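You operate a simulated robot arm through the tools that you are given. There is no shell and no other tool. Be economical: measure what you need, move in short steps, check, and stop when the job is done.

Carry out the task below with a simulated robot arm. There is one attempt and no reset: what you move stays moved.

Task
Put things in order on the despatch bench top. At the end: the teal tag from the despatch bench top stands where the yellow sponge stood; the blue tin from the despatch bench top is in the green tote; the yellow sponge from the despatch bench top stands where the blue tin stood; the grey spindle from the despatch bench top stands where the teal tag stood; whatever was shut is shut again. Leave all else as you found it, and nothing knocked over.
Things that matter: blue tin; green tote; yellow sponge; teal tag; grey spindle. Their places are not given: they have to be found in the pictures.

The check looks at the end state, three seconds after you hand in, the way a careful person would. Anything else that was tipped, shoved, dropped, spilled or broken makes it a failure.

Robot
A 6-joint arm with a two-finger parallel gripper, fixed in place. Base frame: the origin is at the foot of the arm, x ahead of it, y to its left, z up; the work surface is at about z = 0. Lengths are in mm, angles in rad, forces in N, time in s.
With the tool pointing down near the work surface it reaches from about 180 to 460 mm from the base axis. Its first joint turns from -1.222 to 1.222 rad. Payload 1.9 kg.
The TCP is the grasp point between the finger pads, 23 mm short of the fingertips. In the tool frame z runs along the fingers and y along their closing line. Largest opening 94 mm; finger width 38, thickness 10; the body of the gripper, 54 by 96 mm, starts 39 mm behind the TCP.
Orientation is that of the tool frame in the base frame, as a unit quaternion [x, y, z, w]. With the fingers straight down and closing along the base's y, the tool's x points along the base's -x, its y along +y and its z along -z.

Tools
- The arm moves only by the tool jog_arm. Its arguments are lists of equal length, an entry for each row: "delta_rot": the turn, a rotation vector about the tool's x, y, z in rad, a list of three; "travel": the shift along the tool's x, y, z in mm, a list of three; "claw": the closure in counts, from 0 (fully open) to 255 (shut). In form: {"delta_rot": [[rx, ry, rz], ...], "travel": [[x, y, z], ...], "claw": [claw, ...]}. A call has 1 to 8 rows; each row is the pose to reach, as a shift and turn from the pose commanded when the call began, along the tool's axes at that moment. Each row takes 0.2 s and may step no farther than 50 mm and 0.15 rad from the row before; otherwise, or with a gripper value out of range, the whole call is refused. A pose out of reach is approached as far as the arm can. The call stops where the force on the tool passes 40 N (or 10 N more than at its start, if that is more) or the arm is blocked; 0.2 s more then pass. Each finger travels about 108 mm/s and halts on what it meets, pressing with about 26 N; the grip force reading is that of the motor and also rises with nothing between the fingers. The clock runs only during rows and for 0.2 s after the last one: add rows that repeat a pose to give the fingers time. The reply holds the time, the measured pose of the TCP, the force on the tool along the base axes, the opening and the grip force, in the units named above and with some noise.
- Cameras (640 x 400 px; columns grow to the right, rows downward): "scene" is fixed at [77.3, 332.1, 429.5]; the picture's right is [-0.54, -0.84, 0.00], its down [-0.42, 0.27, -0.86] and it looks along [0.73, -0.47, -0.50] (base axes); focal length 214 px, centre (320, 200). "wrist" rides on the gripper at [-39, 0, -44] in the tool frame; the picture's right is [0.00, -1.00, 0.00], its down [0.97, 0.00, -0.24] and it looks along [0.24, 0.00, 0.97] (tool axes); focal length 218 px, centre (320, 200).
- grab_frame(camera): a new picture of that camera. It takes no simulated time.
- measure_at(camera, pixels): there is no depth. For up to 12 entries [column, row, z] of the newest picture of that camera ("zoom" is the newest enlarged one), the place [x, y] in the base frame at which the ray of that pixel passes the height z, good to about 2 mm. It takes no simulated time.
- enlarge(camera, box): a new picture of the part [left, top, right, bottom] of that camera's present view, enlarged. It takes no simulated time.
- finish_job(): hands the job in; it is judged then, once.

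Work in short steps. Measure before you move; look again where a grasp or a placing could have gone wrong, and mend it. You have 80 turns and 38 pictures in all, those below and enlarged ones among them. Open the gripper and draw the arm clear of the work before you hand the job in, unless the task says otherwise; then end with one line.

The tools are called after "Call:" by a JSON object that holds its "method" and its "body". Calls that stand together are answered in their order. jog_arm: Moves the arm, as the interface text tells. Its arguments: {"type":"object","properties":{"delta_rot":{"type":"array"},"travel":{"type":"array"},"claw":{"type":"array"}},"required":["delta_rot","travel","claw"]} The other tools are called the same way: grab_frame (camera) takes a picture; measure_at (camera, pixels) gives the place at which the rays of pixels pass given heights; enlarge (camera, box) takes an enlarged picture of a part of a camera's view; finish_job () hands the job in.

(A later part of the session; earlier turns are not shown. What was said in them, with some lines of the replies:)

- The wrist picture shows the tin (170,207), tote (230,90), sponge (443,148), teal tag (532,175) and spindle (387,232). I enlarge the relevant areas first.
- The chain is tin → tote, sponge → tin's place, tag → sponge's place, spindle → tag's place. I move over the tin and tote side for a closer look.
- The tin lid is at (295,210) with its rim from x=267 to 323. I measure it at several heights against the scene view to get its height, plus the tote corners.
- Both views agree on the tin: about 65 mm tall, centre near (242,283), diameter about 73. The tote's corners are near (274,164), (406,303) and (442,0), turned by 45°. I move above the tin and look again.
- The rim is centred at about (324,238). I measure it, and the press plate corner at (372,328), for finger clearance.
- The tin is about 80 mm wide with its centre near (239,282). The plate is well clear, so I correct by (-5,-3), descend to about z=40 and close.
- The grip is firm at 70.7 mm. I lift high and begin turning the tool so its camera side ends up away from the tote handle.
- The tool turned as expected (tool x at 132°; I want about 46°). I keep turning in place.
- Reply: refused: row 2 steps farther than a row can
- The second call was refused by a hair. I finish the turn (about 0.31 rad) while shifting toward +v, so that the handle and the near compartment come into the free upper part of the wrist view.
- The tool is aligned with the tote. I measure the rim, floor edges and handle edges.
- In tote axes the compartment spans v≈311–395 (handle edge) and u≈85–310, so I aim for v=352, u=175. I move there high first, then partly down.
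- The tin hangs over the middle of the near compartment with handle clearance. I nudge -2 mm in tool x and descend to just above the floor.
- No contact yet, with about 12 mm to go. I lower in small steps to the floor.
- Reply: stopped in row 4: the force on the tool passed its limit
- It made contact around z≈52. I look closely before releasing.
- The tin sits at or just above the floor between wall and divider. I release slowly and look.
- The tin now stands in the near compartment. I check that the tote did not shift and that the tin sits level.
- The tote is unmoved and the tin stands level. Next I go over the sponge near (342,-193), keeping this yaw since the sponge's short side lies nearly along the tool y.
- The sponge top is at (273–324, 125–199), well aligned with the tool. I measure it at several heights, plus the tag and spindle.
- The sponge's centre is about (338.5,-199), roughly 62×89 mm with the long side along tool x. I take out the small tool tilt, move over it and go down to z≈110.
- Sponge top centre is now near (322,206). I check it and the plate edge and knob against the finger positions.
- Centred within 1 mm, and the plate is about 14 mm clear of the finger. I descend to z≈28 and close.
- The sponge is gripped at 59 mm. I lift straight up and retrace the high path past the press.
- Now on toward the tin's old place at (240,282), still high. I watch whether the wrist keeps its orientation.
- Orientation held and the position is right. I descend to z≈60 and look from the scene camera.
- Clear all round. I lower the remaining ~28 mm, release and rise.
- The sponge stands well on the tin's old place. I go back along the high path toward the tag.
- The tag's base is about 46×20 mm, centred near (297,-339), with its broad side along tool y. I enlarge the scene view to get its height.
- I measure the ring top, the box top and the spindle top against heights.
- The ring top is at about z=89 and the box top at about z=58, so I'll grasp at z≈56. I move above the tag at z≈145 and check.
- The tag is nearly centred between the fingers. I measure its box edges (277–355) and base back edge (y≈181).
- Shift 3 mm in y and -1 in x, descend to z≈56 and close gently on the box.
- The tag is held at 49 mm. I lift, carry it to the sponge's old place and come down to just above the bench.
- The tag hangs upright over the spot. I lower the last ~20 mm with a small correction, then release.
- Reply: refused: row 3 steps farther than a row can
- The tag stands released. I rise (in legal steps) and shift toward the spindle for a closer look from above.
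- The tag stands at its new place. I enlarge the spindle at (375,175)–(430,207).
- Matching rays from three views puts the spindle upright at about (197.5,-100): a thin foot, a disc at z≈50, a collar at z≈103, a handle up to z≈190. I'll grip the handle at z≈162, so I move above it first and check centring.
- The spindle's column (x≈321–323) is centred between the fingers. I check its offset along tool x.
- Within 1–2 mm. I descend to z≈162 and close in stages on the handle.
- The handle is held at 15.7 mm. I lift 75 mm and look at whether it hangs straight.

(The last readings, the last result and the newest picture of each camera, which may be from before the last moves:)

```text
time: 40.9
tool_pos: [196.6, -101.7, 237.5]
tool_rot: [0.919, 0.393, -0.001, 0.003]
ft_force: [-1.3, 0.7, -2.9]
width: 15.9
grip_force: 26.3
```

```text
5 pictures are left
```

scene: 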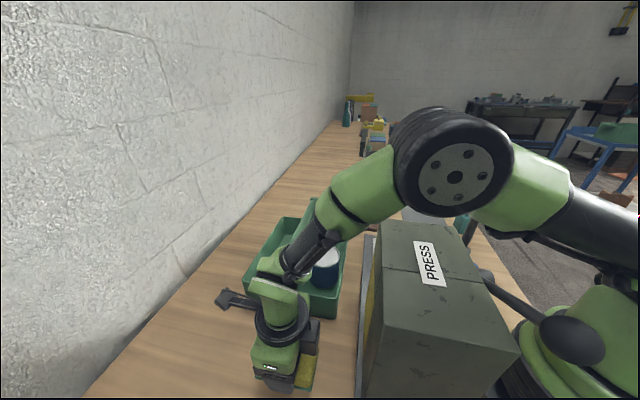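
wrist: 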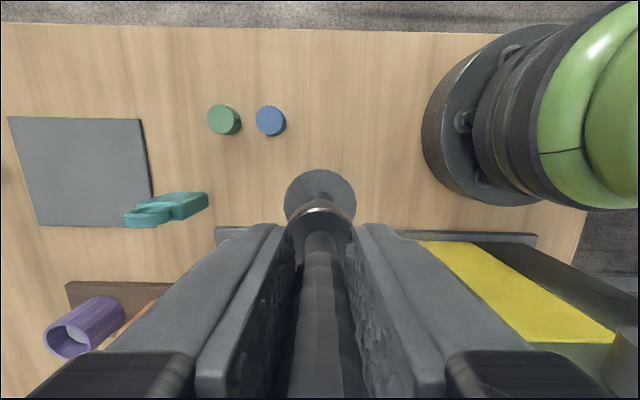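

It hangs straight (the disc centre projects at row ≈201 as expected). I carry it high to the tag's old spot.

Call:
{"method": "jog_arm", "body": {"delta_rot": [[0, 0, 0], [0, 0, 0], [0, 0, 0], [0, 0, 0], [0, 0, 0], [0, 0, 0], [0, 0, 0], [0, 0, 0]], "travel": [[-10, 23, 0], [-24, 56, 0], [-40, 93, 0], [-56, 130, 0], [-72, 167, 0], [-87, 203, 0], [-98, 228, 0], [-102, 237.5, 0]], "claw": [255, 255, 255, 255, 255, 255, 255, 255]}}

Call:
{"method": "grab_frame", "body": {"camera": "wrist"}}

```text
time: 42.7
tool_pos: [297.1, -332.3, 234.8]
tool_rot: [0.92, 0.392, 0.0, 0.002]
ft_force: [0.3, 0.7, -2.4]
width: 15.8
grip_force: 26.4
out of reach, approached as far as the arm can: row 8
```

```text
4 pictures are left
```

wrist: 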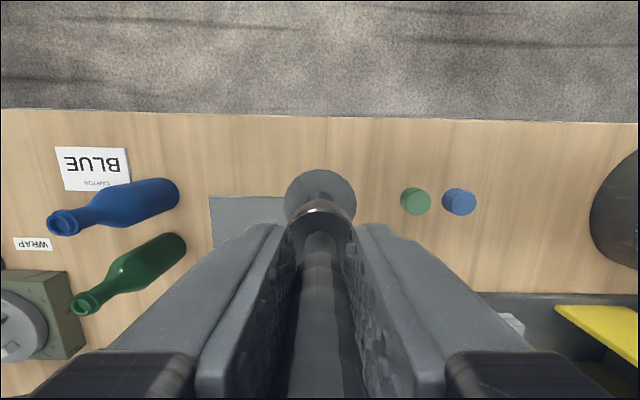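

At this height the reach ends about 7 mm short. I lower by 50 mm, where the reach is longer, and correct by (-5.8,+5.3).

Call:
{"method": "jog_arm", "body": {"delta_rot": [[0, 0, 0], [0, 0, 0], [0, 0, 0], [0, 0, 0], [0, 0, 0]], "travel": [[0, 0, 25], [0, 0, 50], [-3, 2.5, 55], [-5.8, 5.3, 55], [-5.8, 5.3, 55]], "claw": [255, 255, 255, 255, 255]}}

```text
time: 43.9
tool_pos: [295.6, -342.3, 180.1]
tool_rot: [0.92, 0.393, 0.0, 0.002]
ft_force: [-0.5, 0.0, -2.3]
width: 15.9
grip_force: 25.9
```

Position is good. I lower gently the remaining ~18 mm and watch the force.

Call:
{"method": "jog_arm", "body": {"delta_rot": [[0, 0, 0], [0, 0, 0], [0, 0, 0], [0, 0, 0]], "travel": [[1, 0, 8], [1, 0, 14], [1, 0, 17], [1, 0, 17.5]], "claw": [255, 255, 255, 255]}}

```text
time: 44.9
tool_pos: [297.4, -341.1, 163.5]
tool_rot: [0.92, 0.392, 0.0, 0.002]
ft_force: [0.2, 0.1, -2.4]
width: 15.7
grip_force: 26.1
```

Still hanging free (-2.4 N). I go down in half-millimetre steps.

Call:
{"method": "jog_arm", "body": {"delta_rot": [[0, 0, 0], [0, 0, 0], [0, 0, 0]], "travel": [[0, 0, 0.5], [0, 0, 1], [0, 0, 1]], "claw": [255, 255, 255]}}

```text
time: 45.7
tool_pos: [297.3, -341.7, 161.5]
tool_rot: [0.92, 0.393, -0.001, 0.002]
ft_force: [0.3, 0.1, -2.5]
width: 15.7
grip_force: 25.8
```

Call:
{"method": "jog_arm", "body": {"delta_rot": [[0, 0, 0], [0, 0, 0], [0, 0, 0]], "travel": [[0, 0, 0.5], [0, 0, 1], [0, 0, 1]], "claw": [255, 255, 255]}}

Call:
{"method": "enlarge", "body": {"camera": "scene", "box": [410, 150, 530, 250]}}

```text
time: 46.5
tool_pos: [297.5, -341.0, 160.9]
tool_rot: [0.92, 0.392, 0.0, 0.002]
ft_force: [0.3, -0.4, -3.1]
width: 15.8
grip_force: 25.7
```

```text
4.00 times, centred on (470, 200) of scene
```

zoom: 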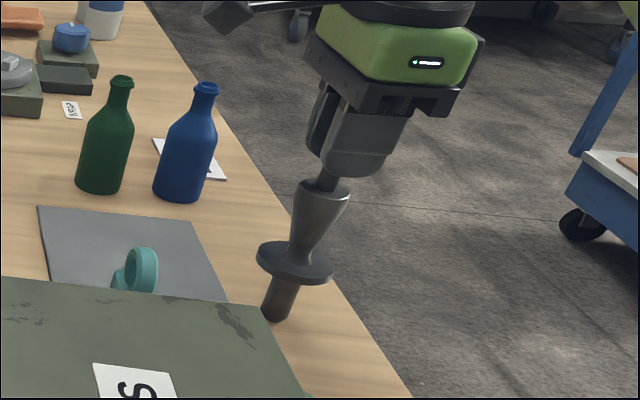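

The foot tip at zoom (273,317) looks just at the bench. I check its ray at z=0 and a few heights.

Call:
{"method": "measure_at", "body": {"camera": "zoom", "pixels": [[275, 315, 0], [275, 315, 3], [275, 315, 6], [275, 315, 10], [295, 265, 45], [295, 265, 50]]}}

Call:
{"method": "jog_arm", "body": {"delta_rot": [[0, 0, 0], [0, 0, 0], [0, 0, 0]], "travel": [[0, 0, 0.7], [0, 0, 1.4], [0, 0, 1.4]], "claw": [255, 255, 255]}}

```text
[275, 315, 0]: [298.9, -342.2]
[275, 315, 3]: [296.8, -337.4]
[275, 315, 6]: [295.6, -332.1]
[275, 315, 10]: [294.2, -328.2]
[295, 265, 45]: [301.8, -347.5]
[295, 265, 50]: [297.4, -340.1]
```

```text
time: 47.3
tool_pos: [296.5, -341.2, 160.0]
tool_rot: [0.92, 0.392, -0.001, 0.003]
ft_force: [-2.1, 2.9, 18.0]
width: 16.1
grip_force: 25.9
```

The foot touched down (18 N). I relax by 0.6 mm, then open in small stages.

Call:
{"method": "jog_arm", "body": {"delta_rot": [[0, 0, 0], [0, 0, 0]], "travel": [[0, 0, -0.5], [0, 0, -0.6]], "claw": [255, 255]}}

```text
time: 47.9
tool_pos: [297.2, -342.5, 160.7]
tool_rot: [0.92, 0.392, -0.001, 0.003]
ft_force: [-1.0, -0.7, 16.1]
width: 15.7
grip_force: 26.1
```

Call:
{"method": "jog_arm", "body": {"delta_rot": [[0, 0, 0], [0, 0, 0]], "travel": [[0, 0, -0.4], [0, 0, -0.8]], "claw": [255, 255]}}

```text
time: 48.5
tool_pos: [296.6, -341.1, 161.1]
tool_rot: [0.919, 0.394, -0.001, 0.003]
ft_force: [1.1, -3.1, 8.1]
width: 15.9
grip_force: 26.4
```

The force is easing (8 N), so about half a millimetre more.

Call:
{"method": "jog_arm", "body": {"delta_rot": [[0, 0, 0], [0, 0, 0]], "travel": [[0, 0, -0.3], [0, 0, -0.5]], "claw": [255, 255]}}

```text
time: 49.1
tool_pos: [296.9, -340.7, 161.2]
tool_rot: [0.92, 0.392, -0.001, 0.001]
ft_force: [-1.5, -0.3, 1.7]
width: 15.8
grip_force: 25.6
```

Nearly unloaded. I open in stages: first a hair, pausing for it to settle, then wide.

Call:
{"method": "jog_arm", "body": {"delta_rot": [[0, 0, 0], [0, 0, 0], [0, 0, 0], [0, 0, 0], [0, 0, 0], [0, 0, 0], [0, 0, 0], [0, 0, 0]], "travel": [[0, 0, 0], [0, 0, 0], [0, 0, 0], [0, 0, 0], [0, 0, 0], [0, 0, 0], [0, 0, 0], [0, 0, 0]], "claw": [208, 204, 204, 195, 195, 120, 60, 0]}}

Call:
{"method": "grab_frame", "body": {"camera": "wrist"}}

```text
time: 50.9
tool_pos: [297.9, -341.8, 161.5]
tool_rot: [0.92, 0.392, -0.001, 0.002]
ft_force: [0.2, -0.2, -0.6]
width: 94.1
grip_force: 0.1
```

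```text
2 pictures are left
```

wrist: 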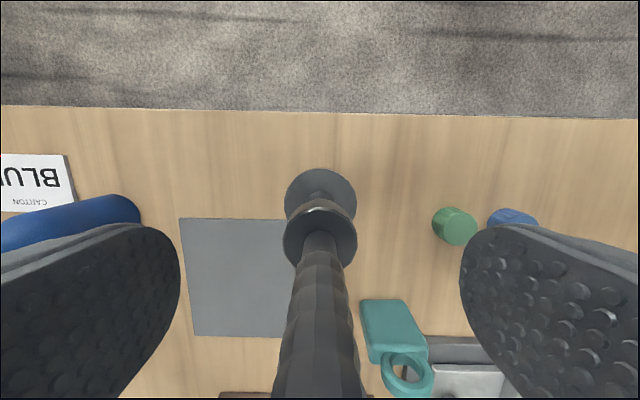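

The spindle stands on its own. I rise straight up past its top (z≈190), then draw inward.

Call:
{"method": "jog_arm", "body": {"delta_rot": [[0, 0, 0], [0, 0, 0], [0, 0, 0]], "travel": [[0, 0, -25], [0, 0, -50], [2, -8, -65]], "claw": [0, 0, 0]}}

Call:
{"method": "jog_arm", "body": {"delta_rot": [[0, 0, 0], [0, 0, 0], [0, 0, 0], [0, 0, 0], [0, 0, 0], [0, 0, 0]], "travel": [[1, -10, -20], [2, -20, -45], [5, -50, -70], [10, -90, -85], [20, -130, -90], [30, -160, -90]], "claw": [0, 0, 0, 0, 0, 0]}}

Call:
{"method": "grab_frame", "body": {"camera": "wrist"}}

```text
time: 51.7
tool_pos: [292.2, -334.7, 227.4]
tool_rot: [0.92, 0.392, 0.0, 0.003]
ft_force: [-0.5, -1.0, 0.0]
width: 93.9
grip_force: 0.0
```

```text
time: 53.1
tool_pos: [198.0, -201.7, 315.0]
tool_rot: [0.92, 0.392, -0.001, 0.003]
ft_force: [0.9, 0.0, 0.7]
width: 94.2
grip_force: 0.0
```

```text
1 pictures are left
```

wrist: 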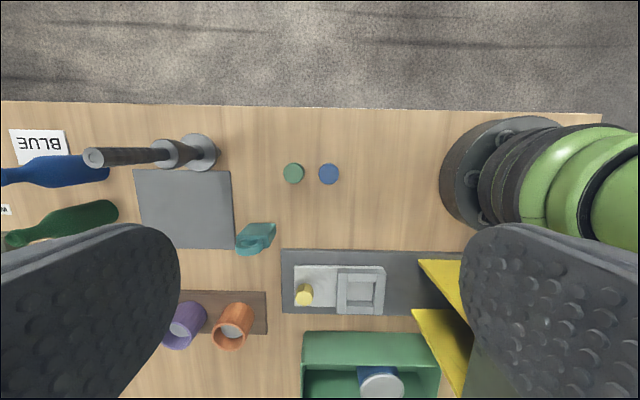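

The spindle, tag and tin all stand as required, the sponge was checked earlier, and the arm is clear with the gripper open. I hand in.

Call:
{"method": "finish_job", "body": {}}

```text
The job is handed in.
```

I handed the job in. The blue tin is in the green tote, the yellow sponge is where the tin stood, the teal tag is where the sponge stood, and the grey spindle is where the tag stood. Nothing was knocked over in the pictures I took, I found nothing that had been shut, and the arm is clear with the gripper open.
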